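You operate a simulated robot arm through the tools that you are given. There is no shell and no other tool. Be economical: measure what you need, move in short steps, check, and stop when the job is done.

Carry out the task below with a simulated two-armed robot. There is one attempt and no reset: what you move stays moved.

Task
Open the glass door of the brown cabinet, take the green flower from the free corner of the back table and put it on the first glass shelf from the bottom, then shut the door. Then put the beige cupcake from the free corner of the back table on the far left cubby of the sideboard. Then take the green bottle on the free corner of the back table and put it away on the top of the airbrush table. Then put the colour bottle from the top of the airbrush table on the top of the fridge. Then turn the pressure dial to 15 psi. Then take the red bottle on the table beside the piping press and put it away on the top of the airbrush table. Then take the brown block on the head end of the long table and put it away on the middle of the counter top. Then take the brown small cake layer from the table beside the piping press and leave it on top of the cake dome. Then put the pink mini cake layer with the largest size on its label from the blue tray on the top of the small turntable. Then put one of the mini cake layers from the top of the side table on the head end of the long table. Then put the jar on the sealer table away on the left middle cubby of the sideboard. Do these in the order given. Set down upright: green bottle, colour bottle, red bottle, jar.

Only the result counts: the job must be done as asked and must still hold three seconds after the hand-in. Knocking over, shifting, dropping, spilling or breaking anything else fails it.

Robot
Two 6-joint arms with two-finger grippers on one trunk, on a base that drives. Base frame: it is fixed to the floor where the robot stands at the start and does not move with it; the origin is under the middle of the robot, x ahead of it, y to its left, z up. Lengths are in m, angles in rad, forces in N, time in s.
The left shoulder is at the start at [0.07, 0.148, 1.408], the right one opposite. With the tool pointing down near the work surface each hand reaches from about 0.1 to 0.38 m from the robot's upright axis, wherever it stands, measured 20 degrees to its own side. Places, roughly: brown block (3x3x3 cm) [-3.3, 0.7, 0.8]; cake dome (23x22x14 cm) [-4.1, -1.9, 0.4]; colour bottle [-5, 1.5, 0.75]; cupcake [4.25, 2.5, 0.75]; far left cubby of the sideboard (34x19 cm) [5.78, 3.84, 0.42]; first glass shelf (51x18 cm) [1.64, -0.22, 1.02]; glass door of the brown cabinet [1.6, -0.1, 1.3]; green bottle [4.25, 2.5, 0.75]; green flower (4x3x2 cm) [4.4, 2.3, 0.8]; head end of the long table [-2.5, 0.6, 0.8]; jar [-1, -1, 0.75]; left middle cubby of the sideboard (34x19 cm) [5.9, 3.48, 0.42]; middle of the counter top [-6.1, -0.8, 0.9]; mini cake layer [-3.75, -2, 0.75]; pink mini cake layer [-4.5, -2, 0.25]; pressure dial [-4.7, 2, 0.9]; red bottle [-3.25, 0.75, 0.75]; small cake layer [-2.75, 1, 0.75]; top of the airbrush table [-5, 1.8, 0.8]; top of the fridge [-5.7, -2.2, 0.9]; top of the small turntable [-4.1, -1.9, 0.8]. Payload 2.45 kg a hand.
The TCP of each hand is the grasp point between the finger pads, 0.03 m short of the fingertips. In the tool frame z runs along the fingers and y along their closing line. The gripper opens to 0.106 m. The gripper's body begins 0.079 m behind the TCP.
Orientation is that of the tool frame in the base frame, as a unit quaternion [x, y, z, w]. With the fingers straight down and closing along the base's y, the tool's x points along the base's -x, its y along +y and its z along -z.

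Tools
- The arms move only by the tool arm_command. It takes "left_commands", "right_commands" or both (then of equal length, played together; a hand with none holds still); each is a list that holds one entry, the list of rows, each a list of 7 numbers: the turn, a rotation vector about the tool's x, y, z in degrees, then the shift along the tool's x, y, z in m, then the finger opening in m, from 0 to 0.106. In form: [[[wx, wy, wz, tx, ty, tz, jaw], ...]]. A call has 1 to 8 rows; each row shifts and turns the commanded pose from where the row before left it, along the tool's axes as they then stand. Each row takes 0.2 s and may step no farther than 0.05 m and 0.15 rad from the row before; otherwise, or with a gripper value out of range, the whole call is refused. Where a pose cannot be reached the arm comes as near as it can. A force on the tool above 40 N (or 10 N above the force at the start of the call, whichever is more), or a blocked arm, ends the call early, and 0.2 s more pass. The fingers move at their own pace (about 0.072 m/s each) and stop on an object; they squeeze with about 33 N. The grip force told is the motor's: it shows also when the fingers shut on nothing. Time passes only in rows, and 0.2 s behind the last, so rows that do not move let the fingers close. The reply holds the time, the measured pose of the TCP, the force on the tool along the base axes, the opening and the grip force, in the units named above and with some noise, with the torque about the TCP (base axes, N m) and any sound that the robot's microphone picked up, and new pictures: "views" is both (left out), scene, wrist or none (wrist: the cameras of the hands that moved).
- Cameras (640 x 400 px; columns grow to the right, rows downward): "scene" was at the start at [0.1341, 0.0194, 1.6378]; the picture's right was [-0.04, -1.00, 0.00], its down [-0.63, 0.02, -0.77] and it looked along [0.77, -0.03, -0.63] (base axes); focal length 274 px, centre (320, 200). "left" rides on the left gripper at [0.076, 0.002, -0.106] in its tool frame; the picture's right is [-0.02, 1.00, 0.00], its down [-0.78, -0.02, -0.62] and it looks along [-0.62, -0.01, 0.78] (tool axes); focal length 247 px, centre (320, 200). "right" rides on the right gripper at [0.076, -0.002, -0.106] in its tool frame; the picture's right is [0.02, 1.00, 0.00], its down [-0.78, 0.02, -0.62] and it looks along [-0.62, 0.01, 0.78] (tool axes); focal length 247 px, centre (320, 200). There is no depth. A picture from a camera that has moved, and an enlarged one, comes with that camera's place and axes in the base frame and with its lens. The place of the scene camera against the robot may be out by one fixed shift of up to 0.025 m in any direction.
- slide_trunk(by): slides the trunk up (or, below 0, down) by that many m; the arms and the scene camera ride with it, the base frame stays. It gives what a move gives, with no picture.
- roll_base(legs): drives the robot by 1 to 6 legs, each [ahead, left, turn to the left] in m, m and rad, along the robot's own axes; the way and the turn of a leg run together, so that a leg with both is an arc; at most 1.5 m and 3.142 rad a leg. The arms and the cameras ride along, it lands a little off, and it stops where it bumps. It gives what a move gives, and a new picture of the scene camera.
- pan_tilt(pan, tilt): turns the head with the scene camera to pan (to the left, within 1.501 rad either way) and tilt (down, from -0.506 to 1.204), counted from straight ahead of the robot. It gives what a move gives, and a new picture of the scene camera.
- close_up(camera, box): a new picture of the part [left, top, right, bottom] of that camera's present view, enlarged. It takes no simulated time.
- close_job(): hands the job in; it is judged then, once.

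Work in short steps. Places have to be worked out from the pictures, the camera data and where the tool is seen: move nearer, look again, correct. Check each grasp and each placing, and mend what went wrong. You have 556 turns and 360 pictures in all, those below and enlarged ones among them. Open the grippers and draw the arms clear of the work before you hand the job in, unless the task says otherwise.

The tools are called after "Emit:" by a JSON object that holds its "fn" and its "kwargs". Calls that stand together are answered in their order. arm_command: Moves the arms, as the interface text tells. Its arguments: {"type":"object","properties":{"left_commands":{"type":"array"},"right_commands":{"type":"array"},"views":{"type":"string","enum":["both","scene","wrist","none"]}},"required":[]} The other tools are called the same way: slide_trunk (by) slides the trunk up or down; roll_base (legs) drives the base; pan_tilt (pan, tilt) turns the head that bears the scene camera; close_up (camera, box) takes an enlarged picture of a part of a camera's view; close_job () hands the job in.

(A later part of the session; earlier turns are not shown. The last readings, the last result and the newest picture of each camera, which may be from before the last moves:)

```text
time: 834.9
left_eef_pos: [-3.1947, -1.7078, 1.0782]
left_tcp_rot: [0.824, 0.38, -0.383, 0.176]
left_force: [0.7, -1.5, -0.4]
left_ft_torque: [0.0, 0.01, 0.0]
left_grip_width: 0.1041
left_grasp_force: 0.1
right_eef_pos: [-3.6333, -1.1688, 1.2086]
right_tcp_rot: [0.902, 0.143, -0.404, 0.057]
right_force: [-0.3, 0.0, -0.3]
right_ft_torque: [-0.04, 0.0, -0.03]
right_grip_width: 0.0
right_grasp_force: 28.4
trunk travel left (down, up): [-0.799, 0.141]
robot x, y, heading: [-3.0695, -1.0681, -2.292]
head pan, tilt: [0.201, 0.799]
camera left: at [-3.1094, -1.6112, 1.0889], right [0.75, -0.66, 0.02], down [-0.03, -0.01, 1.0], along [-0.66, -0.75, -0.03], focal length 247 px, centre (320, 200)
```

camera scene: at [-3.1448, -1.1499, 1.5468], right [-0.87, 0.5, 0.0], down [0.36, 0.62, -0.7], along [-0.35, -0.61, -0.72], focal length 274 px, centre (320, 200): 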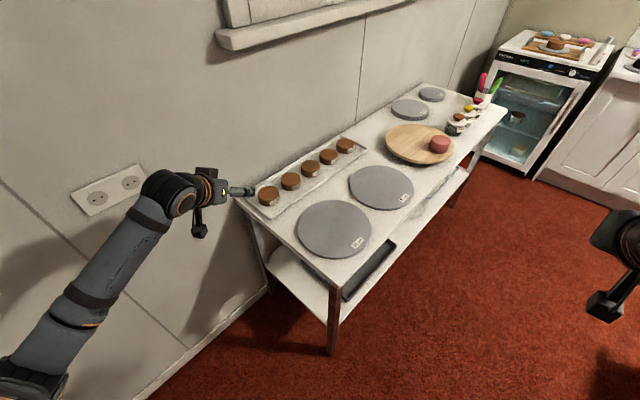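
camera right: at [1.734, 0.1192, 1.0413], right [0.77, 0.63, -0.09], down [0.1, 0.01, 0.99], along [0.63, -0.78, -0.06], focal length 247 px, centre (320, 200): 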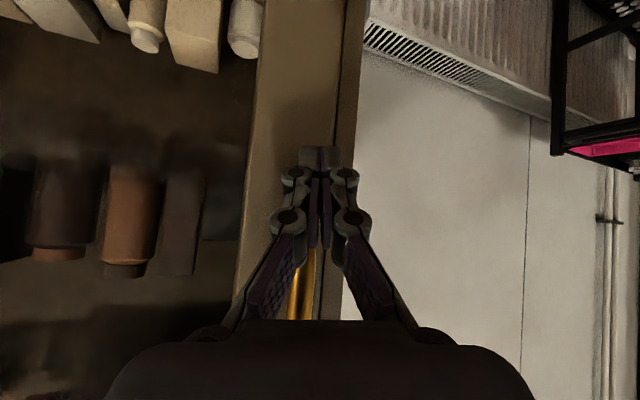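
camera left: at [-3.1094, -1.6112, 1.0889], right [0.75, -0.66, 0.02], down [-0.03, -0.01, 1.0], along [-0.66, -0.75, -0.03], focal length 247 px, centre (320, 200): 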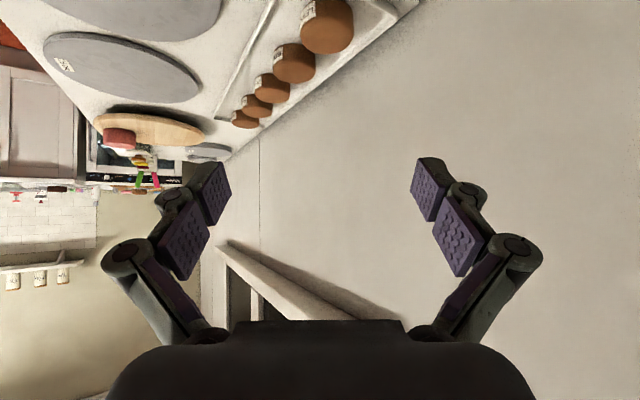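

L5≈(-3.346,-1.903), mid height ≈0.805. Lower to 0.90, move over it, then descend.

Emit:
{"fn": "slide_trunk", "kwargs": {"by": -0.17}}

Emit:
{"fn": "roll_base", "kwargs": {"legs": [[0.225, 0.015, 0]]}}

Emit:
{"fn": "arm_command", "kwargs": {"left_commands": [[[0, 0, 0, 0, 0, 0, 0.104]]], "views": "wrist"}}

```text
time: 836.8
left_eef_pos: [-3.1944, -1.7093, 0.9092]
left_tcp_rot: [0.824, 0.38, -0.383, 0.175]
left_force: [0.4, 0.1, -0.3]
left_ft_torque: [-0.02, 0.0, 0.04]
left_grip_width: 0.1038
left_grasp_force: 0.0
right_eef_pos: [-3.6325, -1.1693, 1.04]
right_tcp_rot: [0.901, 0.144, -0.404, 0.058]
right_force: [0.3, 0.0, 0.1]
right_ft_torque: [-0.03, 0.01, -0.01]
right_grip_width: 0.0
right_grasp_force: 28.9
trunk travel left (down, up): [-0.629, 0.311]
robot x, y, heading: [-3.0666, -1.0655, -2.288]
head pan, tilt: [0.201, 0.799]
```

```text
time: 838.5
left_eef_pos: [-3.3316, -1.8892, 0.9089]
left_tcp_rot: [0.824, 0.38, -0.383, 0.175]
left_force: [-0.6, -0.3, -0.7]
left_ft_torque: [-0.03, 0.01, 0.0]
left_grip_width: 0.1039
left_grasp_force: 0.1
right_eef_pos: [-3.771, -1.3493, 1.0399]
right_tcp_rot: [0.901, 0.145, -0.405, 0.058]
right_force: [0.2, 0.2, -0.2]
right_ft_torque: [0.02, -0.01, 0.02]
right_grip_width: 0.0
right_grasp_force: 28.3
trunk travel left (down, up): [-0.629, 0.311]
robot x, y, heading: [-3.2088, -1.2444, -2.29]
head pan, tilt: [0.201, 0.799]
camera scene: at [-3.2817, -1.3312, 1.3768], right [-0.87, 0.5, 0.0], down [0.36, 0.62, -0.7], along [-0.35, -0.6, -0.72], focal length 274 px, centre (320, 200)
```

scene: 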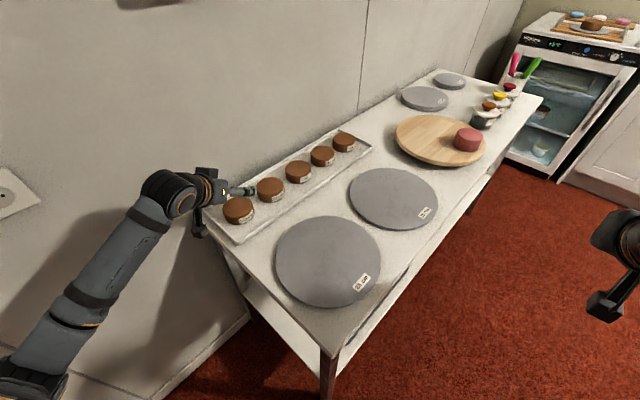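

```text
time: 838.9
left_eef_pos: [-3.3333, -1.8894, 0.9093]
left_tcp_rot: [0.823, 0.38, -0.384, 0.175]
left_force: [-0.1, -0.1, -0.2]
left_ft_torque: [0.01, -0.04, 0.0]
left_grip_width: 0.1041
left_grasp_force: 0.0
right_eef_pos: [-3.7705, -1.3492, 1.0389]
right_tcp_rot: [0.901, 0.144, -0.404, 0.058]
right_force: [-0.5, 0.2, -0.2]
right_ft_torque: [0.02, 0.0, 0.02]
right_grip_width: 0.0
right_grasp_force: 28.6
trunk travel left (down, up): [-0.629, 0.311]
robot x, y, heading: [-3.2039, -1.2455, -2.288]
head pan, tilt: [0.201, 0.799]
camera left: at [-3.2468, -1.7912, 0.919], right [0.75, -0.66, 0.01], down [-0.03, -0.01, 1.0], along [-0.66, -0.75, -0.03], focal length 247 px, centre (320, 200)
```

left: 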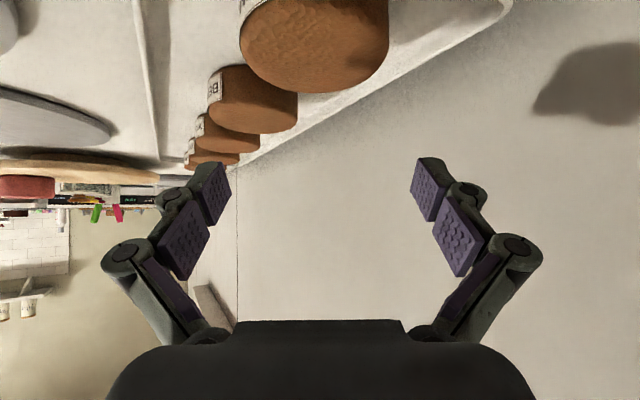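

Emit:
{"fn": "arm_command", "kwargs": {"left_commands": [[[0, 0, 0, 0.0205, -0.002, 0.022, 0.104], [0, 0, 0, 0.0205, -0.002, 0.022, 0.104], [0, 0, 0, 0.0205, 0, 0.022, 0.104], [0, 0, 0, 0, 0, 0, 0.104]]], "views": "wrist"}}

```text
time: 839.9
left_eef_pos: [-3.3438, -1.8967, 0.8196]
left_tcp_rot: [0.823, 0.378, -0.385, 0.177]
left_force: [1.3, 1.3, 10.9]
left_ft_torque: [-0.13, -0.19, -0.01]
left_grip_width: 0.1059
left_grasp_force: 5.2
right_eef_pos: [-3.7703, -1.3486, 1.0389]
right_tcp_rot: [0.901, 0.144, -0.404, 0.058]
right_force: [0.0, 0.5, 0.3]
right_ft_torque: [0.01, 0.01, -0.02]
right_grip_width: 0.0002
right_grasp_force: 28.4
trunk travel left (down, up): [-0.629, 0.311]
robot x, y, heading: [-3.2063, -1.2478, -2.29]
head pan, tilt: [0.201, 0.799]
camera left: at [-3.258, -1.7992, 0.83], right [0.75, -0.66, 0.02], down [-0.03, -0.01, 1.0], along [-0.66, -0.75, -0.03], focal length 247 px, centre (320, 200)
```

left: 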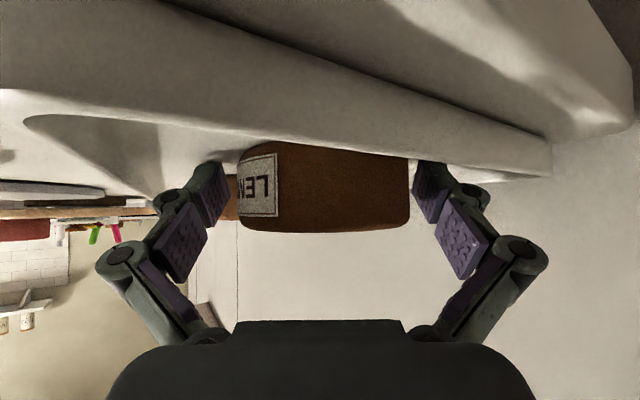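

Fingers straddle the layer (touching the tray rim). Raise 6 mm and close.

Emit:
{"fn": "arm_command", "kwargs": {"left_commands": [[[0, 0, 0, -0.0046, 0, -0.0039, 0.104], [0, 0, 0, 0, 0, 0, 0.06], [0, 0, 0, 0, 0, 0, 0.0], [0, 0, 0, 0, 0, 0, 0.0], [0, 0, 0, -0.023, 0, -0.019, 0.0], [0, 0, 0, -0.023, 0, -0.019, 0.0]]], "views": "wrist"}}

```text
time: 841.3
left_eef_pos: [-3.3416, -1.8959, 0.8842]
left_tcp_rot: [0.824, 0.38, -0.382, 0.176]
left_force: [0.0, 0.6, 0.0]
left_ft_torque: [-0.01, 0.0, 0.0]
left_grip_width: 0.0773
left_grasp_force: 33.4
right_eef_pos: [-3.7716, -1.3493, 1.0382]
right_tcp_rot: [0.901, 0.144, -0.404, 0.058]
right_force: [0.3, 0.2, 0.1]
right_ft_torque: [-0.01, -0.01, 0.0]
right_grip_width: 0.0
right_grasp_force: 28.6
trunk travel left (down, up): [-0.629, 0.311]
robot x, y, heading: [-3.206, -1.2448, -2.291]
head pan, tilt: [0.201, 0.799]
camera left: at [-3.2562, -1.7978, 0.8955], right [0.75, -0.66, 0.01], down [-0.03, -0.01, 1.0], along [-0.66, -0.75, -0.03], focal length 247 px, centre (320, 200)
```

left: 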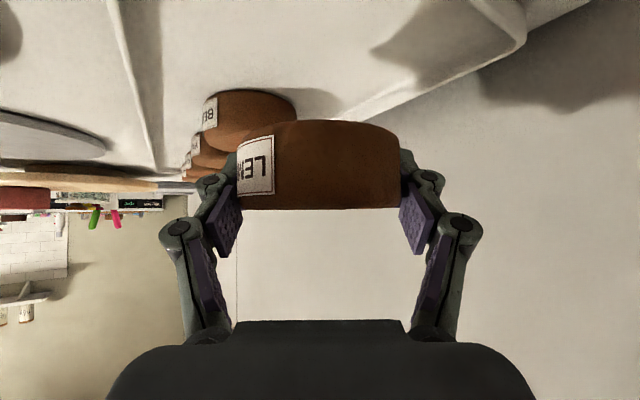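

Lemon mini layer held flat. Raise and carry it to the free head-end corner of the long table.

Emit:
{"fn": "slide_trunk", "kwargs": {"by": 0.28}}

Emit:
{"fn": "roll_base", "kwargs": {"legs": [[-0.211, -0.51, 0], [0.006, -0.461, 0], [0, 0, 2.59], [0.17, 0.753, 0]]}}

Emit:
{"fn": "slide_trunk", "kwargs": {"by": -0.28}}

Emit:
{"fn": "arm_command", "kwargs": {"left_commands": [[[0, 0, 0, 0, 0, 0, 0]]], "views": "wrist"}}

```text
time: 844.1
left_eef_pos: [-3.3423, -1.8955, 1.1661]
left_tcp_rot: [0.824, 0.379, -0.383, 0.175]
left_force: [0.2, -0.2, -1.0]
left_ft_torque: [0.0, -0.01, 0.01]
left_grip_width: 0.0775
left_grasp_force: 33.3
right_eef_pos: [-3.7707, -1.3493, 1.3182]
right_tcp_rot: [0.901, 0.144, -0.404, 0.058]
right_force: [-0.3, 0.5, -0.3]
right_ft_torque: [0.0, 0.02, 0.04]
right_grip_width: 0.0
right_grasp_force: 28.8
trunk travel left (down, up): [-0.909, 0.031]
robot x, y, heading: [-3.2098, -1.2472, -2.289]
head pan, tilt: [0.201, 0.799]
```

```text
time: 859.5
left_eef_pos: [-3.4047, 0.8015, 1.1647]
left_tcp_rot: [-0.15, 0.894, 0.069, 0.416]
left_force: [0.9, -0.5, -0.4]
left_ft_torque: [0.04, -0.01, 0.0]
left_grip_width: 0.0774
left_grasp_force: 32.9
right_eef_pos: [-3.3118, 0.1127, 1.3181]
right_tcp_rot: [0.098, 0.908, -0.05, 0.405]
right_force: [-0.4, 0.7, 0.2]
right_ft_torque: [0.01, -0.01, 0.02]
right_grip_width: 0.0
right_grasp_force: 28.4
trunk travel left (down, up): [-0.909, 0.031]
robot x, y, heading: [-3.8501, 0.3099, 0.322]
head pan, tilt: [0.201, 0.799]
camera scene: at [-3.7343, 0.3874, 1.6568], right [0.49, -0.87, 0.0], down [-0.62, -0.35, -0.7], along [0.61, 0.35, -0.72], focal length 274 px, centre (320, 200)
```

scene: 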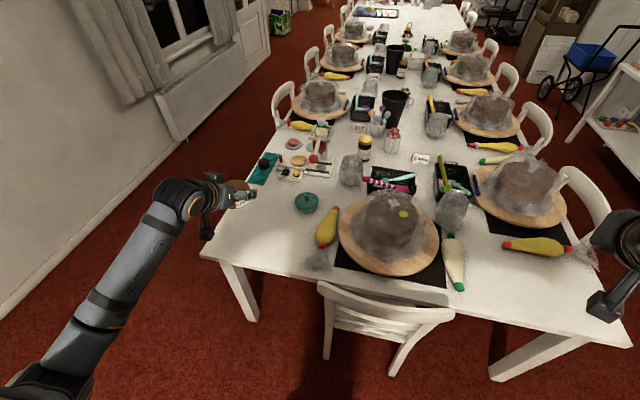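

```text
time: 862.3
left_eef_pos: [-3.4046, 0.8017, 0.8844]
left_tcp_rot: [-0.149, 0.894, 0.068, 0.417]
left_force: [-0.4, 0.1, -0.4]
left_ft_torque: [0.02, -0.01, -0.03]
left_grip_width: 0.0774
left_grasp_force: 32.9
right_eef_pos: [-3.3117, 0.1138, 1.0388]
right_tcp_rot: [0.098, 0.908, -0.051, 0.405]
right_force: [0.1, 0.0, 0.4]
right_ft_torque: [-0.02, 0.03, -0.02]
right_grip_width: 0.0
right_grasp_force: 28.8
trunk travel left (down, up): [-0.629, 0.311]
robot x, y, heading: [-3.8496, 0.3089, 0.319]
head pan, tilt: [0.201, 0.799]
```

```text
time: 862.7
left_eef_pos: [-3.4048, 0.8024, 0.8841]
left_tcp_rot: [-0.15, 0.894, 0.068, 0.416]
left_force: [-1.0, -0.2, -0.2]
left_ft_torque: [0.01, -0.02, -0.01]
left_grip_width: 0.0776
left_grasp_force: 32.8
right_eef_pos: [-3.3122, 0.1149, 1.0391]
right_tcp_rot: [0.098, 0.907, -0.052, 0.406]
right_force: [0.4, 0.2, 0.2]
right_ft_torque: [0.01, -0.01, 0.03]
right_grip_width: 0.0
right_grasp_force: 28.9
trunk travel left (down, up): [-0.629, 0.311]
robot x, y, heading: [-3.8484, 0.3127, 0.323]
head pan, tilt: [0.201, 0.799]
camera left: at [-3.5287, 0.7606, 0.8955], right [-0.31, 0.95, 0.01], down [0.03, 0.0, 1.0], along [0.95, 0.31, -0.03], focal length 247 px, centre (320, 200)
```

left: 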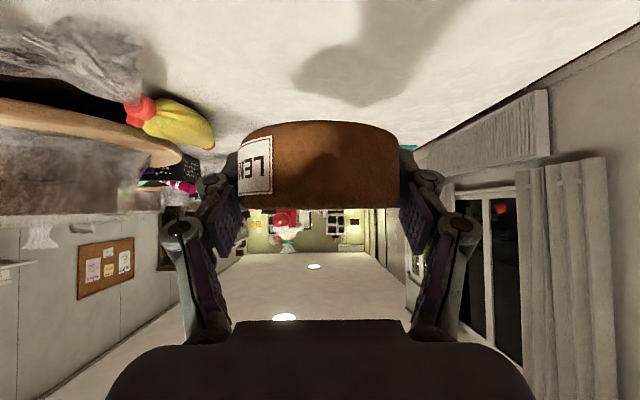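

The corner area is free. Move forward 0.16 and lower to contact.

Emit:
{"fn": "roll_base", "kwargs": {"legs": [[0.16, -0.028, 0]]}}

Emit:
{"fn": "slide_trunk", "kwargs": {"by": -0.085}}

Emit:
{"fn": "arm_command", "kwargs": {"left_commands": [[[0, 0, 0, 0.0046, 0, 0.0039, 0], [0, 0, 0, 0.003, 0, 0.0026, 0], [0, 0, 0, 0.003, 0, 0.0026, 0], [0, 0, 0, 0.003, 0, 0.0026, 0]]], "views": "none"}}

```text
time: 864.1
left_eef_pos: [-3.2445, 0.8259, 0.8858]
left_tcp_rot: [-0.15, 0.894, 0.068, 0.416]
left_force: [-0.7, 0.6, -1.4]
left_ft_torque: [-0.02, -0.02, 0.01]
left_grip_width: 0.0772
left_grasp_force: 32.9
right_eef_pos: [-3.1509, 0.1388, 1.0389]
right_tcp_rot: [0.097, 0.908, -0.05, 0.406]
right_force: [-0.2, 0.7, -0.3]
right_ft_torque: [0.01, 0.0, -0.01]
right_grip_width: 0.0001
right_grasp_force: 28.7
trunk travel left (down, up): [-0.629, 0.311]
robot x, y, heading: [-3.6883, 0.3341, 0.321]
head pan, tilt: [0.201, 0.799]
camera scene: at [-3.573, 0.4124, 1.3767], right [0.5, -0.87, 0.0], down [-0.62, -0.36, -0.7], along [0.6, 0.35, -0.72], focal length 274 px, centre (320, 200)
```

scene: 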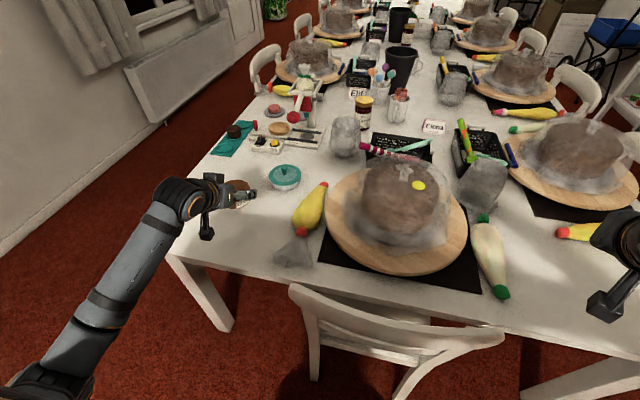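

```text
time: 865.4
left_eef_pos: [-3.245, 0.8273, 0.7998]
left_tcp_rot: [-0.151, 0.894, 0.069, 0.416]
left_force: [-0.9, -0.1, -0.9]
left_ft_torque: [-0.01, 0.01, 0.01]
left_grip_width: 0.0774
left_grasp_force: 33.2
right_eef_pos: [-3.151, 0.1384, 0.9542]
right_tcp_rot: [0.097, 0.907, -0.05, 0.406]
right_force: [-0.3, -1.0, 0.8]
right_ft_torque: [0.02, -0.01, 0.0]
right_grip_width: 0.0002
right_grasp_force: 28.5
trunk travel left (down, up): [-0.544, 0.396]
robot x, y, heading: [-3.6917, 0.3331, 0.32]
head pan, tilt: [0.201, 0.799]
```

```text
time: 866.4
left_eef_pos: [-3.2433, 0.8267, 0.7824]
left_tcp_rot: [-0.151, 0.894, 0.07, 0.416]
left_force: [0.6, 0.0, 0.0]
left_ft_torque: [-0.01, -0.04, 0.04]
left_grip_width: 0.0778
left_grasp_force: 33.0
right_eef_pos: [-3.1495, 0.1385, 0.9544]
right_tcp_rot: [0.097, 0.908, -0.05, 0.406]
right_force: [-0.8, 0.4, 0.7]
right_ft_torque: [0.01, 0.01, 0.01]
right_grip_width: 0.0001
right_grasp_force: 28.9
trunk travel left (down, up): [-0.544, 0.396]
robot x, y, heading: [-3.692, 0.3338, 0.321]
head pan, tilt: [0.201, 0.799]
```

Emit:
{"fn": "arm_command", "kwargs": {"left_commands": [[[0, 0, 0, 0.0023, 0, 0.002, 0], [0, 0, 0, 0.0023, 0, 0.002, 0], [0, 0, 0, 0.0023, 0, 0.002, 0]]], "views": "none"}}

```text
time: 867.1
left_eef_pos: [-3.2447, 0.8262, 0.7739]
left_tcp_rot: [-0.15, 0.894, 0.069, 0.416]
left_force: [-0.3, 1.6, 1.9]
left_ft_torque: [-0.03, -0.1, 0.03]
left_grip_width: 0.0775
left_grasp_force: 33.1
right_eef_pos: [-3.1505, 0.1389, 0.9526]
right_tcp_rot: [0.097, 0.908, -0.05, 0.405]
right_force: [0.9, -0.6, -0.3]
right_ft_torque: [0.03, 0.02, -0.01]
right_grip_width: 0.0002
right_grasp_force: 28.3
trunk travel left (down, up): [-0.544, 0.396]
robot x, y, heading: [-3.6844, 0.3339, 0.322]
head pan, tilt: [0.201, 0.799]
```

Contact. Open and withdraw.

Emit:
{"fn": "arm_command", "kwargs": {"left_commands": [[[0, 0, 0, 0.001, 0, 0.001, 0], [0, 0, 0, 0, 0, 0, 0.09], [0, 0, 0, 0, 0, 0, 0.104], [0, 0, 0, 0, 0, -0.03, 0.104], [0, 0, 0, 0, 0, -0.03, 0.104], [0, 0, 0, 0, 0, -0.03, 0.104]]], "views": "wrist"}}

```text
time: 868.5
left_eef_pos: [-3.308, 0.8023, 0.8305]
left_tcp_rot: [-0.151, 0.895, 0.067, 0.415]
left_force: [-0.7, -0.7, 0.1]
left_ft_torque: [0.04, 0.01, 0.02]
left_grip_width: 0.1042
left_grasp_force: 0.2
right_eef_pos: [-3.1507, 0.1386, 0.9551]
right_tcp_rot: [0.097, 0.908, -0.049, 0.405]
right_force: [0.8, -1.0, 0.3]
right_ft_torque: [-0.02, 0.01, -0.03]
right_grip_width: 0.0002
right_grasp_force: 28.8
trunk travel left (down, up): [-0.544, 0.396]
robot x, y, heading: [-3.6879, 0.3339, 0.32]
head pan, tilt: [0.201, 0.799]
camera left: at [-3.4324, 0.7606, 0.841], right [-0.31, 0.95, 0.01], down [0.03, 0.0, 1.0], along [0.95, 0.31, -0.03], focal length 247 px, centre (320, 200)
```

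left: 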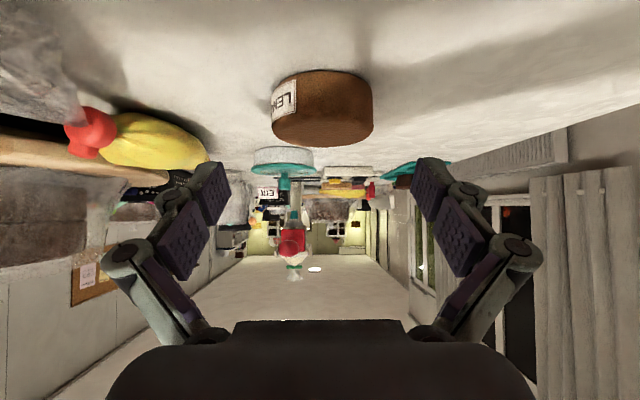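

The lemon layer is on the table. Last item: the jar on the sealer table. Raise and drive along the corridor to face it.

Emit:
{"fn": "slide_trunk", "kwargs": {"by": 0.32}}

Emit:
{"fn": "roll_base", "kwargs": {"legs": [[-0.18, -0.029, 0], [-0.157, -0.79, 0], [0, 0, -1.54], [0.677, 0.977, 0], [0.0, 1.08, 0]]}}

Emit:
{"fn": "arm_command", "kwargs": {"left_commands": [[[0, 0, 0, 0, 0, 0, 0.104]]], "views": "wrist"}}

```text
time: 871.7
left_eef_pos: [-3.3078, 0.8045, 1.1504]
left_tcp_rot: [-0.15, 0.895, 0.068, 0.415]
left_force: [0.2, 0.4, -0.4]
left_ft_torque: [0.0, 0.0, 0.02]
left_grip_width: 0.1038
left_grasp_force: 0.1
right_eef_pos: [-3.1507, 0.1389, 1.2741]
right_tcp_rot: [0.097, 0.907, -0.051, 0.406]
right_force: [-0.3, 0.0, -0.2]
right_ft_torque: [0.0, -0.03, -0.02]
right_grip_width: 0.0
right_grasp_force: 28.6
trunk travel left (down, up): [-0.864, 0.076]
robot x, y, heading: [-3.6902, 0.3319, 0.316]
head pan, tilt: [0.201, 0.799]
```

```text
time: 891.9
left_eef_pos: [-1.0796, -0.92, 1.1516]
left_tcp_rot: [0.525, 0.739, -0.245, 0.343]
left_force: [-0.7, -0.4, 0.5]
left_ft_torque: [0.01, -0.02, 0.0]
left_grip_width: 0.104
left_grasp_force: 0.1
right_eef_pos: [-1.7435, -1.0786, 1.273]
right_tcp_rot: [0.71, 0.574, -0.322, 0.252]
right_force: [0.2, 0.6, -0.3]
right_ft_torque: [0.0, 0.01, 0.01]
right_grip_width: 0.0
right_grasp_force: 29.0
trunk travel left (down, up): [-0.864, 0.076]
robot x, y, heading: [-1.5508, -0.5337, -1.248]
head pan, tilt: [0.201, 0.799]
camera scene: at [-1.4958, -0.6339, 1.6118], right [-0.87, -0.5, 0.0], down [-0.36, 0.62, -0.7], along [0.35, -0.6, -0.72], focal length 274 px, centre (320, 200)
```

scene: 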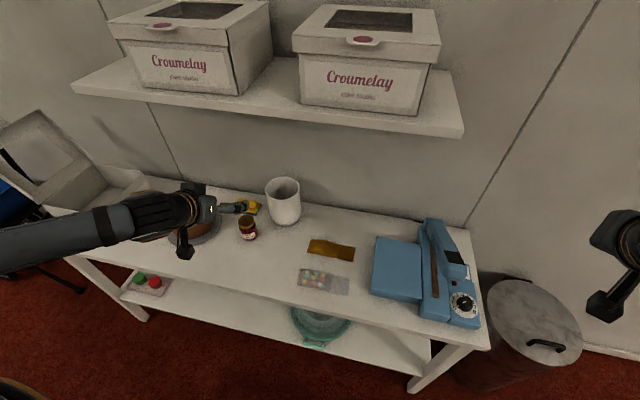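

```text
time: 892.3
left_eef_pos: [-1.0788, -0.9204, 1.15]
left_tcp_rot: [0.525, 0.739, -0.245, 0.343]
left_force: [0.8, -0.4, 0.3]
left_ft_torque: [-0.01, -0.03, 0.02]
left_grip_width: 0.104
left_grasp_force: 0.0
right_eef_pos: [-1.7439, -1.0769, 1.2744]
right_tcp_rot: [0.71, 0.574, -0.321, 0.251]
right_force: [-0.3, 0.2, 0.2]
right_ft_torque: [-0.05, 0.03, -0.01]
right_grip_width: 0.0
right_grasp_force: 28.9
trunk travel left (down, up): [-0.864, 0.076]
robot x, y, heading: [-1.547, -0.5389, -1.246]
head pan, tilt: [0.201, 0.799]
camera left: at [-1.1202, -0.7963, 1.1613], right [0.95, 0.32, 0.01], down [0.0, -0.03, 1.0], along [0.32, -0.95, -0.03], focal length 247 px, centre (320, 200)
```

left: 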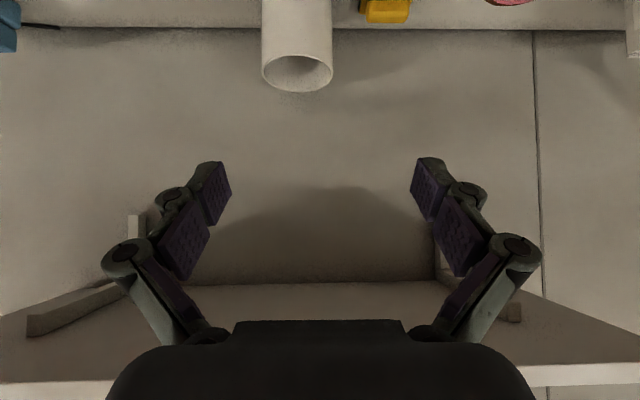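

Jar ≈(-.95,-1.03), in front of the mug. Lower to look at it with the wrist camera.

Emit:
{"fn": "slide_trunk", "kwargs": {"by": -0.27}}

Emit:
{"fn": "arm_command", "kwargs": {"left_commands": [[[0, 0, 0, 0, 0, 0, 0.09]]], "views": "wrist"}}

```text
time: 895.1
left_eef_pos: [-1.0801, -0.9201, 0.8805]
left_tcp_rot: [0.526, 0.739, -0.246, 0.342]
left_force: [-0.1, -0.2, 0.4]
left_ft_torque: [-0.02, 0.01, 0.02]
left_grip_width: 0.1042
left_grasp_force: 0.0
right_eef_pos: [-1.7432, -1.0784, 1.0037]
right_tcp_rot: [0.71, 0.574, -0.322, 0.251]
right_force: [-0.2, -0.1, 0.1]
right_ft_torque: [0.0, -0.01, -0.02]
right_grip_width: 0.0
right_grasp_force: 27.8
trunk travel left (down, up): [-0.594, 0.346]
robot x, y, heading: [-1.5495, -0.5373, -1.246]
head pan, tilt: [0.201, 0.799]
```

```text
time: 895.5
left_eef_pos: [-1.0789, -0.921, 0.8809]
left_tcp_rot: [0.525, 0.739, -0.245, 0.343]
left_force: [0.5, 0.3, -0.5]
left_ft_torque: [0.0, 0.01, 0.02]
left_grip_width: 0.0898
left_grasp_force: 0.0
right_eef_pos: [-1.7449, -1.0796, 1.0035]
right_tcp_rot: [0.71, 0.573, -0.322, 0.251]
right_force: [-0.6, 0.3, -0.5]
right_ft_torque: [0.05, 0.01, -0.02]
right_grip_width: 0.0
right_grasp_force: 28.6
trunk travel left (down, up): [-0.594, 0.346]
robot x, y, heading: [-1.5511, -0.536, -1.249]
head pan, tilt: [0.201, 0.799]
camera left: at [-1.1202, -0.7962, 0.8912], right [0.95, 0.32, 0.01], down [0.0, -0.03, 1.0], along [0.32, -0.95, -0.03], focal length 247 px, centre (320, 200)
```

left: 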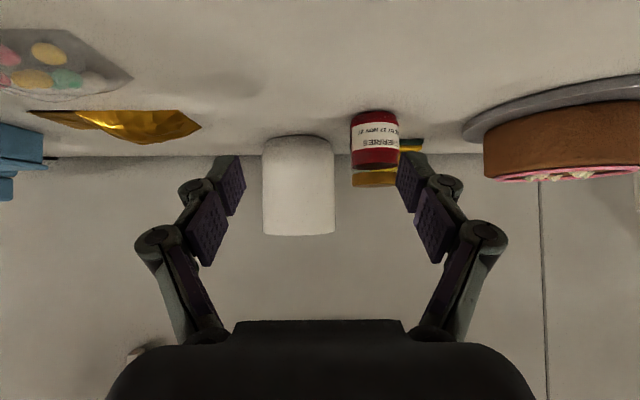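

Jar at ≈(-.985,-1.01), table z≈0.80, dia ≈5 cm. Align left 5.5 cm, lower to mid-jar, and advance.

Emit:
{"fn": "slide_trunk", "kwargs": {"by": -0.03}}

Emit:
{"fn": "roll_base", "kwargs": {"legs": [[0, 0.055, 0], [0.05, 0, 0]]}}

Emit:
{"fn": "arm_command", "kwargs": {"left_commands": [[[0, 0, 0, 0, 0, 0, 0.08]]], "views": "wrist"}}

```text
time: 896.2
left_eef_pos: [-1.078, -0.9188, 0.8505]
left_tcp_rot: [0.525, 0.739, -0.245, 0.343]
left_force: [0.7, -0.1, -0.2]
left_ft_torque: [-0.01, -0.02, -0.02]
left_grip_width: 0.09
left_grasp_force: 0.1
right_eef_pos: [-1.7435, -1.0773, 0.9736]
right_tcp_rot: [0.71, 0.574, -0.322, 0.252]
right_force: [0.1, -0.1, -0.4]
right_ft_torque: [0.0, -0.02, 0.02]
right_grip_width: 0.0
right_grasp_force: 28.4
trunk travel left (down, up): [-0.564, 0.376]
robot x, y, heading: [-1.5467, -0.5362, -1.249]
head pan, tilt: [0.201, 0.799]
```

```text
time: 897.7
left_eef_pos: [-1.0109, -0.9491, 0.8504]
left_tcp_rot: [0.525, 0.74, -0.244, 0.343]
left_force: [-0.1, -0.3, 0.3]
left_ft_torque: [0.02, 0.0, -0.02]
left_grip_width: 0.0902
left_grasp_force: 0.1
right_eef_pos: [-1.6755, -1.1077, 0.9731]
right_tcp_rot: [0.709, 0.575, -0.322, 0.251]
right_force: [-1.2, 0.6, -0.5]
right_ft_torque: [0.01, 0.03, -0.02]
right_grip_width: 0.0
right_grasp_force: 28.4
trunk travel left (down, up): [-0.564, 0.376]
robot x, y, heading: [-1.4859, -0.5665, -1.251]
head pan, tilt: [0.201, 0.799]
camera scene: at [-1.4269, -0.6639, 1.3117], right [-0.87, -0.5, 0.0], down [-0.36, 0.62, -0.7], along [0.35, -0.6, -0.72], focal length 274 px, centre (320, 200)
```

scene: 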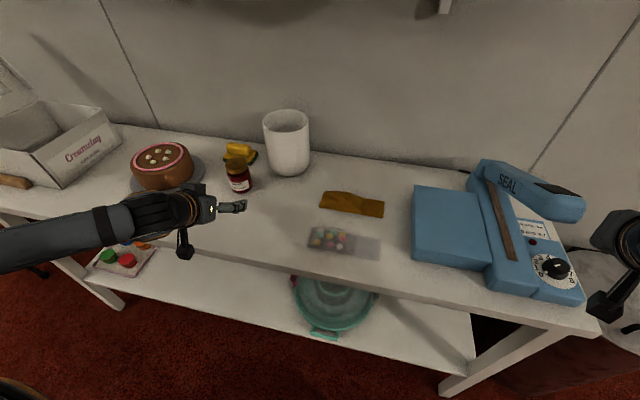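

```text
time: 898.1
left_eef_pos: [-1.0122, -0.9488, 0.8522]
left_tcp_rot: [0.526, 0.739, -0.246, 0.343]
left_force: [-0.1, 0.4, -0.2]
left_ft_torque: [-0.04, -0.01, 0.0]
left_grip_width: 0.0802
left_grasp_force: 0.1
right_eef_pos: [-1.6778, -1.1074, 0.975]
right_tcp_rot: [0.709, 0.574, -0.321, 0.252]
right_force: [-0.1, -0.3, 1.1]
right_ft_torque: [-0.01, -0.03, -0.01]
right_grip_width: 0.0002
right_grasp_force: 28.5
trunk travel left (down, up): [-0.564, 0.376]
robot x, y, heading: [-1.482, -0.5664, -1.247]
head pan, tilt: [0.201, 0.799]
camera left: at [-1.0535, -0.8253, 0.8619], right [0.95, 0.31, 0.01], down [0.0, -0.03, 1.0], along [0.31, -0.95, -0.03], focal length 247 px, centre (320, 200)
```

left: 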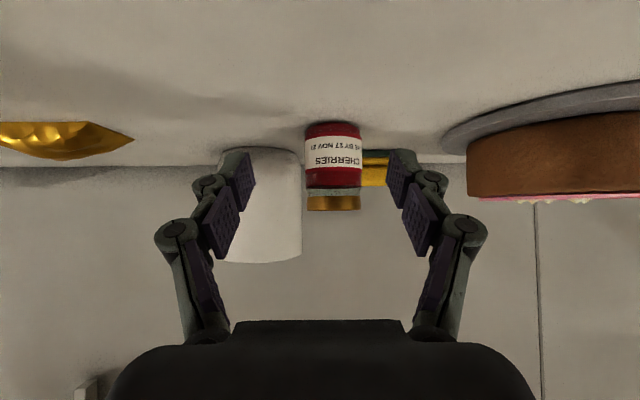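

Emit:
{"fn": "roll_base", "kwargs": {"legs": [[0.085, 0.012, 0]]}}

Emit:
{"fn": "arm_command", "kwargs": {"left_commands": [[[0, 0, 0, 0, 0, 0, 0.08]]], "views": "wrist"}}

```text
time: 899.1
left_eef_pos: [-0.9879, -0.9972, 0.8503]
left_tcp_rot: [0.525, 0.739, -0.245, 0.344]
left_force: [-1.1, -0.3, 0.3]
left_ft_torque: [0.01, -0.02, 0.03]
left_grip_width: 0.0799
left_grasp_force: 0.1
right_eef_pos: [-1.659, -1.1526, 0.9735]
right_tcp_rot: [0.713, 0.57, -0.328, 0.243]
right_force: [-1.9, 2.1, 1.4]
right_ft_torque: [0.01, -0.05, 0.09]
right_grip_width: 0.0002
right_grasp_force: 28.9
trunk travel left (down, up): [-0.564, 0.376]
robot x, y, heading: [-1.4592, -0.6152, -1.244]
head pan, tilt: [0.201, 0.799]
stopped in leg 1: the force on the tool passed its limit at 111 N (the readings are from after the stop); the commanded pose is now the measured one
camera scene: at [-1.4048, -0.7099, 1.3118], right [-0.87, -0.5, 0.0], down [-0.36, 0.62, -0.7], along [0.35, -0.61, -0.72], focal length 274 px, centre (320, 200)
```

scene: 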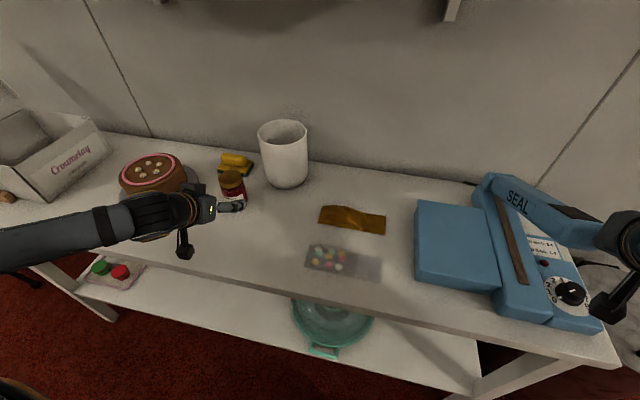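

```text
time: 899.5
left_eef_pos: [-0.9869, -0.9978, 0.8511]
left_tcp_rot: [0.525, 0.739, -0.245, 0.343]
left_force: [-0.1, 0.0, 0.1]
left_ft_torque: [0.01, 0.01, 0.0]
left_grip_width: 0.0798
left_grasp_force: 0.1
right_eef_pos: [-1.6584, -1.1537, 0.9746]
right_tcp_rot: [0.713, 0.571, -0.328, 0.243]
right_force: [-2.5, 2.1, 1.3]
right_ft_torque: [0.01, -0.06, 0.05]
right_grip_width: 0.0
right_grasp_force: 28.7
trunk travel left (down, up): [-0.564, 0.376]
robot x, y, heading: [-1.4571, -0.6177, -1.25]
head pan, tilt: [0.201, 0.799]
camera left: at [-1.0298, -0.8734, 0.8615], right [0.95, 0.31, 0.02], down [-0.01, -0.03, 1.0], along [0.31, -0.95, -0.03], focal length 247 px, centre (320, 200)
```

left: 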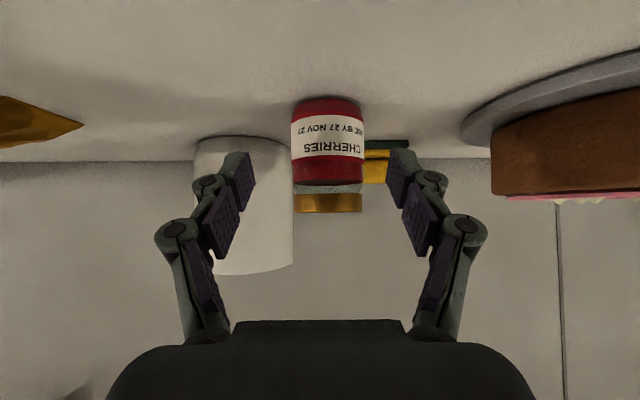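

The right hand touched the heat sealer. Back the base off 4 cm and extend only the left arm instead.

Emit:
{"fn": "roll_base", "kwargs": {"legs": [[-0.04, 0, 0]]}}

Emit:
{"fn": "arm_command", "kwargs": {"left_commands": [[[0, 0, 0, -0.018, 0.003, 0.0215, 0.08], [0, 0, 0, -0.018, 0.003, 0.0215, 0.08], [0, 0, 0, -0.0185, 0, 0.022, 0.08], [0, 0, 0, 0, 0, 0, 0.08]]], "views": "wrist"}}

```text
time: 900.4
left_eef_pos: [-1.0011, -0.9587, 0.8501]
left_tcp_rot: [0.525, 0.739, -0.245, 0.343]
left_force: [-0.6, 0.8, 0.2]
left_ft_torque: [0.0, 0.01, -0.01]
left_grip_width: 0.0801
left_grasp_force: 0.1
right_eef_pos: [-1.6712, -1.1146, 0.9739]
right_tcp_rot: [0.712, 0.572, -0.327, 0.244]
right_force: [0.1, 0.5, -0.3]
right_ft_torque: [0.01, -0.02, -0.01]
right_grip_width: 0.0
right_grasp_force: 29.1
trunk travel left (down, up): [-0.564, 0.376]
robot x, y, heading: [-1.4712, -0.5776, -1.254]
head pan, tilt: [0.201, 0.799]
camera scene: at [-1.4169, -0.6721, 1.3118], right [-0.87, -0.5, 0.0], down [-0.36, 0.62, -0.7], along [0.35, -0.6, -0.72], focal length 274 px, centre (320, 200)
```

scene: 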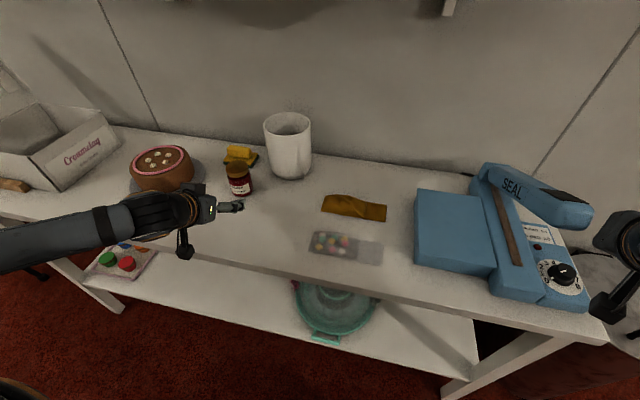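

```text
time: 901.4
left_eef_pos: [-0.9673, -1.0361, 0.8519]
left_tcp_rot: [0.526, 0.739, -0.244, 0.342]
left_force: [0.3, 0.8, -0.2]
left_ft_torque: [0.01, -0.02, -0.01]
left_grip_width: 0.0797
left_grasp_force: 0.0
right_eef_pos: [-1.6712, -1.1137, 0.9741]
right_tcp_rot: [0.713, 0.571, -0.328, 0.242]
right_force: [0.7, -0.9, -0.1]
right_ft_torque: [0.03, -0.01, 0.02]
right_grip_width: 0.0
right_grasp_force: 28.3
trunk travel left (down, up): [-0.564, 0.376]
robot x, y, heading: [-1.472, -0.5747, -1.254]
head pan, tilt: [0.201, 0.799]
camera left: at [-1.0091, -0.9125, 0.8615], right [0.95, 0.31, 0.02], down [0.0, -0.03, 1.0], along [0.31, -0.95, -0.03], focal length 247 px, centre (320, 200)
```

left: 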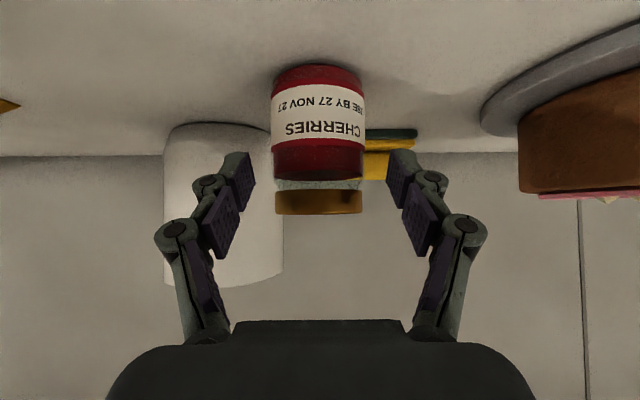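

Jar centred between the fingertips. Close and lift.

Emit:
{"fn": "arm_command", "kwargs": {"left_commands": [[[0, 0, 0, 0, 0, 0, 0.05], [0, 0, 0, 0, 0, 0, 0.0], [0, 0, 0, 0, 0, 0, 0.0], [0, 0, 0, -0.023, 0, -0.019, 0.0], [0, 0, 0, -0.023, 0, -0.019, 0.0]]], "views": "wrist"}}

```text
time: 902.6
left_eef_pos: [-0.9671, -1.039, 0.9111]
left_tcp_rot: [0.525, 0.74, -0.245, 0.342]
left_force: [-0.3, 0.0, -2.5]
left_ft_torque: [0.07, 0.03, 0.03]
left_grip_width: 0.0579
left_grasp_force: 33.1
right_eef_pos: [-1.6693, -1.1159, 0.973]
right_tcp_rot: [0.712, 0.571, -0.328, 0.243]
right_force: [-0.6, 0.6, -0.3]
right_ft_torque: [0.01, -0.01, -0.01]
right_grip_width: 0.0001
right_grasp_force: 28.8
trunk travel left (down, up): [-0.564, 0.376]
robot x, y, heading: [-1.4725, -0.578, -1.252]
head pan, tilt: [0.201, 0.799]
camera left: at [-1.0083, -0.9146, 0.9209], right [0.95, 0.32, 0.01], down [0.0, -0.03, 1.0], along [0.32, -0.95, -0.03], focal length 247 px, centre (320, 200)
```

left: 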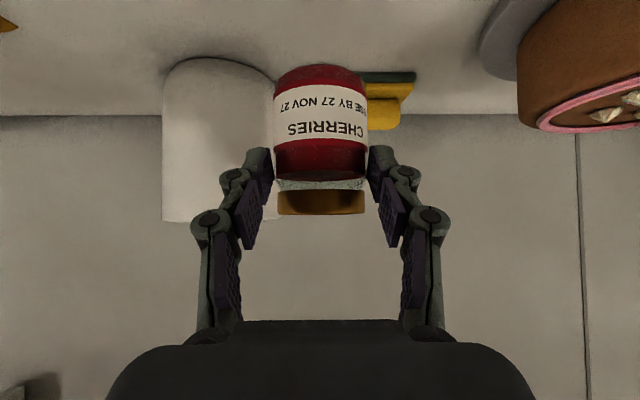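

The cherry jar is held upright (58 mm). Back away from the shelf, raise, turn, and reverse along the corridor toward the sideboard.

Emit:
{"fn": "roll_base", "kwargs": {"legs": [[-0.22, 0, 0]]}}

Emit:
{"fn": "slide_trunk", "kwargs": {"by": 0.3}}

Emit:
{"fn": "roll_base", "kwargs": {"legs": [[0, 0, -1.534], [-0.811, 0.227, 0], [-0.743, 0.009, 0], [-0.75, -0.009, 0], [-0.781, -0.008, 0], [-0.564, -0.025, 0]]}}

```text
time: 904.2
left_eef_pos: [-1.0378, -0.8298, 0.9107]
left_tcp_rot: [0.526, 0.739, -0.245, 0.342]
left_force: [0.1, 1.7, -2.4]
left_ft_torque: [0.08, 0.02, -0.04]
left_grip_width: 0.0581
left_grasp_force: 32.6
right_eef_pos: [-1.741, -0.9032, 0.9737]
right_tcp_rot: [0.713, 0.57, -0.329, 0.242]
right_force: [-0.3, 0.0, 0.6]
right_ft_torque: [-0.02, 0.0, 0.02]
right_grip_width: 0.0
right_grasp_force: 28.9
trunk travel left (down, up): [-0.564, 0.376]
robot x, y, heading: [-1.5442, -0.3688, -1.254]
head pan, tilt: [0.201, 0.799]
camera scene: at [-1.4864, -0.4622, 1.3118], right [-0.87, -0.49, 0.0], down [-0.35, 0.62, -0.7], along [0.34, -0.61, -0.72], focal length 274 px, centre (320, 200)
```

scene: 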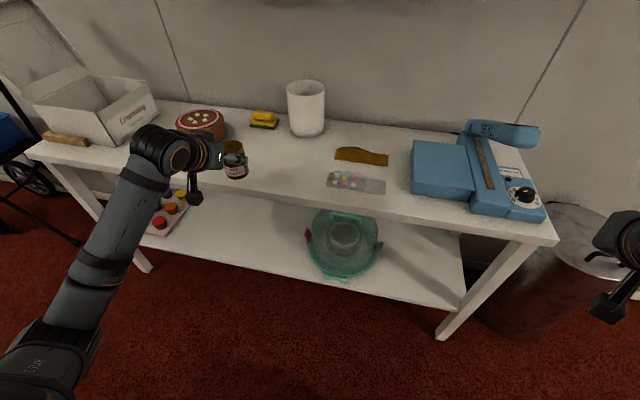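

```text
time: 907.2
left_eef_pos: [-1.0375, -0.8284, 1.2098]
left_tcp_rot: [0.527, 0.738, -0.245, 0.342]
left_force: [-0.9, -0.1, -2.1]
left_ft_torque: [0.08, 0.01, -0.01]
left_grip_width: 0.0579
left_grasp_force: 32.7
right_eef_pos: [-1.7403, -0.9038, 1.2743]
right_tcp_rot: [0.713, 0.57, -0.329, 0.243]
right_force: [0.0, 0.1, 0.3]
right_ft_torque: [-0.01, 0.01, 0.03]
right_grip_width: 0.0001
right_grasp_force: 28.4
trunk travel left (down, up): [-0.864, 0.076]
robot x, y, heading: [-1.5392, -0.3681, -1.26]
head pan, tilt: [0.201, 0.799]
```

```text
time: 929.5
left_eef_pos: [1.5116, 0.218, 1.2092]
left_tcp_rot: [0.89, 0.176, -0.412, 0.08]
left_force: [-0.8, 0.7, -1.6]
left_ft_torque: [0.0, -0.08, -0.04]
left_grip_width: 0.0576
left_grasp_force: 32.7
right_eef_pos: [1.3951, 0.9174, 1.2738]
right_tcp_rot: [0.911, -0.074, -0.404, -0.049]
right_force: [0.1, -0.8, -0.3]
right_ft_torque: [0.0, 0.02, 0.01]
right_grip_width: 0.0
right_grasp_force: 28.6
trunk travel left (down, up): [-0.864, 0.076]
robot x, y, heading: [1.943, 0.7495, -2.766]
head pan, tilt: [0.201, 0.799]
camera scene: at [1.8271, 0.7078, 1.6116], right [-0.55, 0.84, 0.0], down [0.6, 0.39, -0.7], along [-0.58, -0.38, -0.72], focal length 274 px, centre (320, 200)
```

scene: 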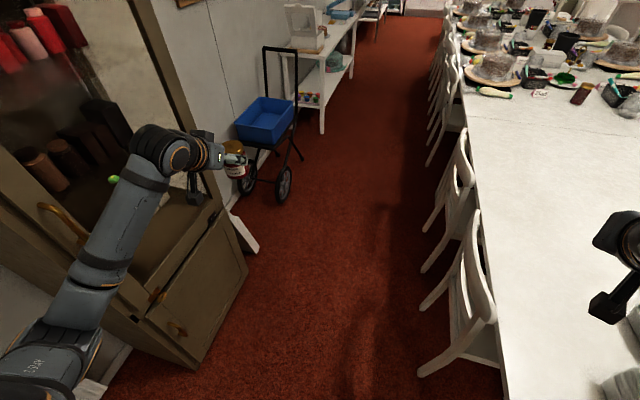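

All fine past the cabinet. Continue to the sideboard.

Emit:
{"fn": "roll_base", "kwargs": {"legs": [[-0.751, -0.059, 0], [-0.799, 0.046, 0], [-0.796, 0.217, 0], [-0.827, -0.189, 0], [-0.406, -0.485, 0], [0, 0, 2.686]]}}

Emit:
{"fn": "roll_base", "kwargs": {"legs": [[-0.15, 0.705, 0]]}}

```text
time: 955.1
left_eef_pos: [5.8029, 2.6932, 1.2106]
left_tcp_rot: [0.047, 0.906, -0.023, 0.419]
left_force: [1.0, -0.5, -2.1]
left_ft_torque: [0.0, 0.08, 0.0]
left_grip_width: 0.0579
left_grasp_force: 33.1
right_eef_pos: [5.575, 2.0237, 1.2739]
right_tcp_rot: [0.294, 0.864, -0.146, 0.381]
right_force: [0.8, 0.0, -0.1]
right_ft_torque: [0.01, 0.0, 0.02]
right_grip_width: 0.0003
right_grasp_force: 28.6
trunk travel left (down, up): [-0.864, 0.076]
robot x, y, heading: [5.1714, 2.4306, -0.119]
head pan, tilt: [0.201, 0.799]
camera scene: at [5.3006, 2.4549, 1.6117], right [0.08, -1.0, 0.0], down [-0.71, -0.06, -0.7], along [0.69, 0.06, -0.72], focal length 274 px, centre (320, 200)
```

scene: 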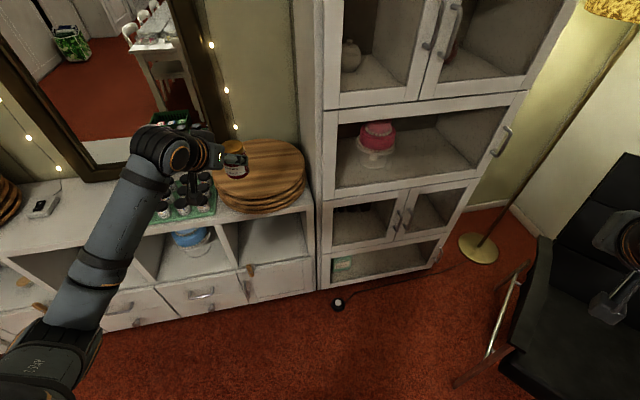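

```text
time: 959.0
left_eef_pos: [5.7352, 3.3994, 1.2105]
left_tcp_rot: [0.046, 0.906, -0.022, 0.421]
left_force: [0.5, 0.4, -1.9]
left_ft_torque: [0.02, 0.09, 0.02]
left_grip_width: 0.058
left_grasp_force: 33.2
right_eef_pos: [5.5091, 2.7282, 1.2725]
right_tcp_rot: [0.293, 0.865, -0.145, 0.38]
right_force: [-0.3, -0.1, 0.3]
right_ft_torque: [0.01, 0.01, 0.01]
right_grip_width: 0.0
right_grasp_force: 28.1
trunk travel left (down, up): [-0.864, 0.076]
robot x, y, heading: [5.1085, 3.1331, -0.117]
head pan, tilt: [0.201, 0.799]
camera scene: at [5.234, 3.1593, 1.6117], right [0.09, -1.0, 0.0], down [-0.71, -0.06, -0.7], along [0.69, 0.06, -0.72], focal length 274 px, centre (320, 200)
```

scene: 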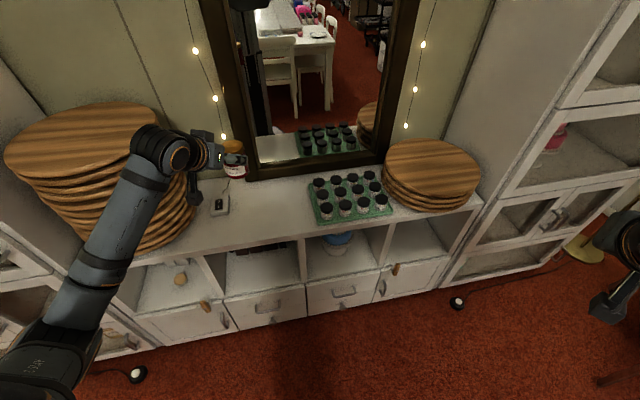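

Cupcake is still in place. Back off, align left, and lower to the cubby height.

Emit:
{"fn": "roll_base", "kwargs": {"legs": [[-0.14, 0.099, 0]]}}

Emit:
{"fn": "slide_trunk", "kwargs": {"by": -0.4}}

Emit:
{"fn": "slide_trunk", "kwargs": {"by": -0.29}}

Emit:
{"fn": "arm_command", "kwargs": {"left_commands": [[[0, 0, 0, 0, 0, 0, 0]]], "views": "wrist"}}

```text
time: 960.5
left_eef_pos: [5.6111, 3.5098, 1.2091]
left_tcp_rot: [0.046, 0.906, -0.021, 0.419]
left_force: [0.1, -0.2, -1.6]
left_ft_torque: [0.02, 0.05, -0.01]
left_grip_width: 0.0578
left_grasp_force: 32.7
right_eef_pos: [5.3854, 2.8401, 1.2725]
right_tcp_rot: [0.295, 0.865, -0.145, 0.379]
right_force: [0.0, 0.3, 0.4]
right_ft_torque: [0.02, -0.01, 0.03]
right_grip_width: 0.0
right_grasp_force: 28.3
trunk travel left (down, up): [-0.864, 0.076]
robot x, y, heading: [4.979, 3.2506, -0.121]
head pan, tilt: [0.201, 0.799]
camera scene: at [5.1107, 3.2717, 1.6114], right [0.08, -1.0, 0.0], down [-0.72, -0.06, -0.7], along [0.69, 0.06, -0.72], focal length 274 px, centre (320, 200)
```

scene: 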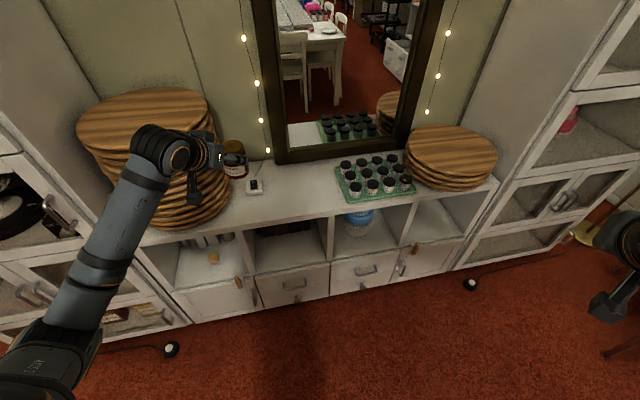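

```text
time: 964.3
left_eef_pos: [5.6102, 3.5127, 0.8102]
left_tcp_rot: [0.047, 0.905, -0.023, 0.421]
left_force: [-0.5, 0.2, -2.1]
left_ft_torque: [0.04, 0.05, 0.01]
left_grip_width: 0.0577
left_grasp_force: 33.5
right_eef_pos: [5.3797, 2.8424, 0.8749]
right_tcp_rot: [0.295, 0.864, -0.146, 0.38]
right_force: [0.4, 0.2, -0.7]
right_ft_torque: [-0.03, 0.02, 0.02]
right_grip_width: 0.0
right_grasp_force: 28.6
trunk travel left (down, up): [-0.464, 0.476]
robot x, y, heading: [4.9765, 3.2484, -0.123]
head pan, tilt: [0.201, 0.799]
```

```text
time: 967.2
left_eef_pos: [5.6095, 3.5124, 0.5203]
left_tcp_rot: [0.047, 0.906, -0.023, 0.42]
left_force: [-0.3, 1.0, -2.1]
left_ft_torque: [-0.01, 0.05, 0.0]
left_grip_width: 0.0577
left_grasp_force: 33.4
right_eef_pos: [5.3817, 2.8427, 0.5835]
right_tcp_rot: [0.295, 0.864, -0.147, 0.381]
right_force: [-0.1, 0.4, 1.4]
right_ft_torque: [0.04, -0.03, 0.01]
right_grip_width: 0.0001
right_grasp_force: 28.7
trunk travel left (down, up): [-0.174, 0.766]
robot x, y, heading: [4.9735, 3.2471, -0.117]
head pan, tilt: [0.201, 0.799]
```

```text
time: 967.6
left_eef_pos: [5.6095, 3.5127, 0.52]
left_tcp_rot: [0.046, 0.906, -0.023, 0.42]
left_force: [-0.5, 0.3, -1.8]
left_ft_torque: [0.04, 0.05, 0.0]
left_grip_width: 0.0579
left_grasp_force: 33.3
right_eef_pos: [5.3811, 2.8424, 0.5844]
right_tcp_rot: [0.294, 0.864, -0.146, 0.381]
right_force: [-0.1, -0.1, -0.8]
right_ft_torque: [0.02, 0.01, 0.01]
right_grip_width: 0.0001
right_grasp_force: 28.2
trunk travel left (down, up): [-0.174, 0.766]
robot x, y, heading: [4.9747, 3.2483, -0.118]
head pan, tilt: [0.201, 0.799]
camera left: at [5.4794, 3.5271, 0.5307], right [0.12, 0.99, 0.01], down [0.03, -0.02, 1.0], along [0.99, -0.12, -0.03], focal length 247 px, centre (320, 200)
```

left: 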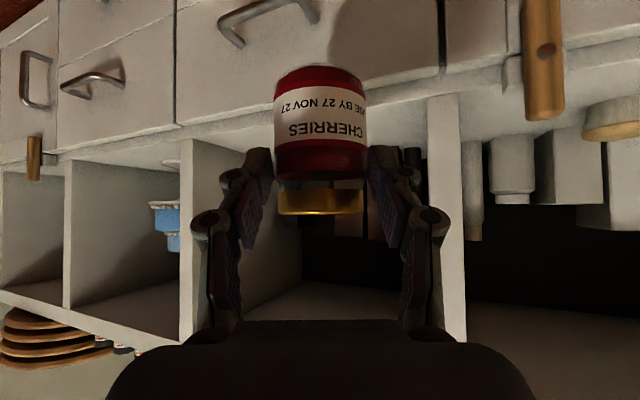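

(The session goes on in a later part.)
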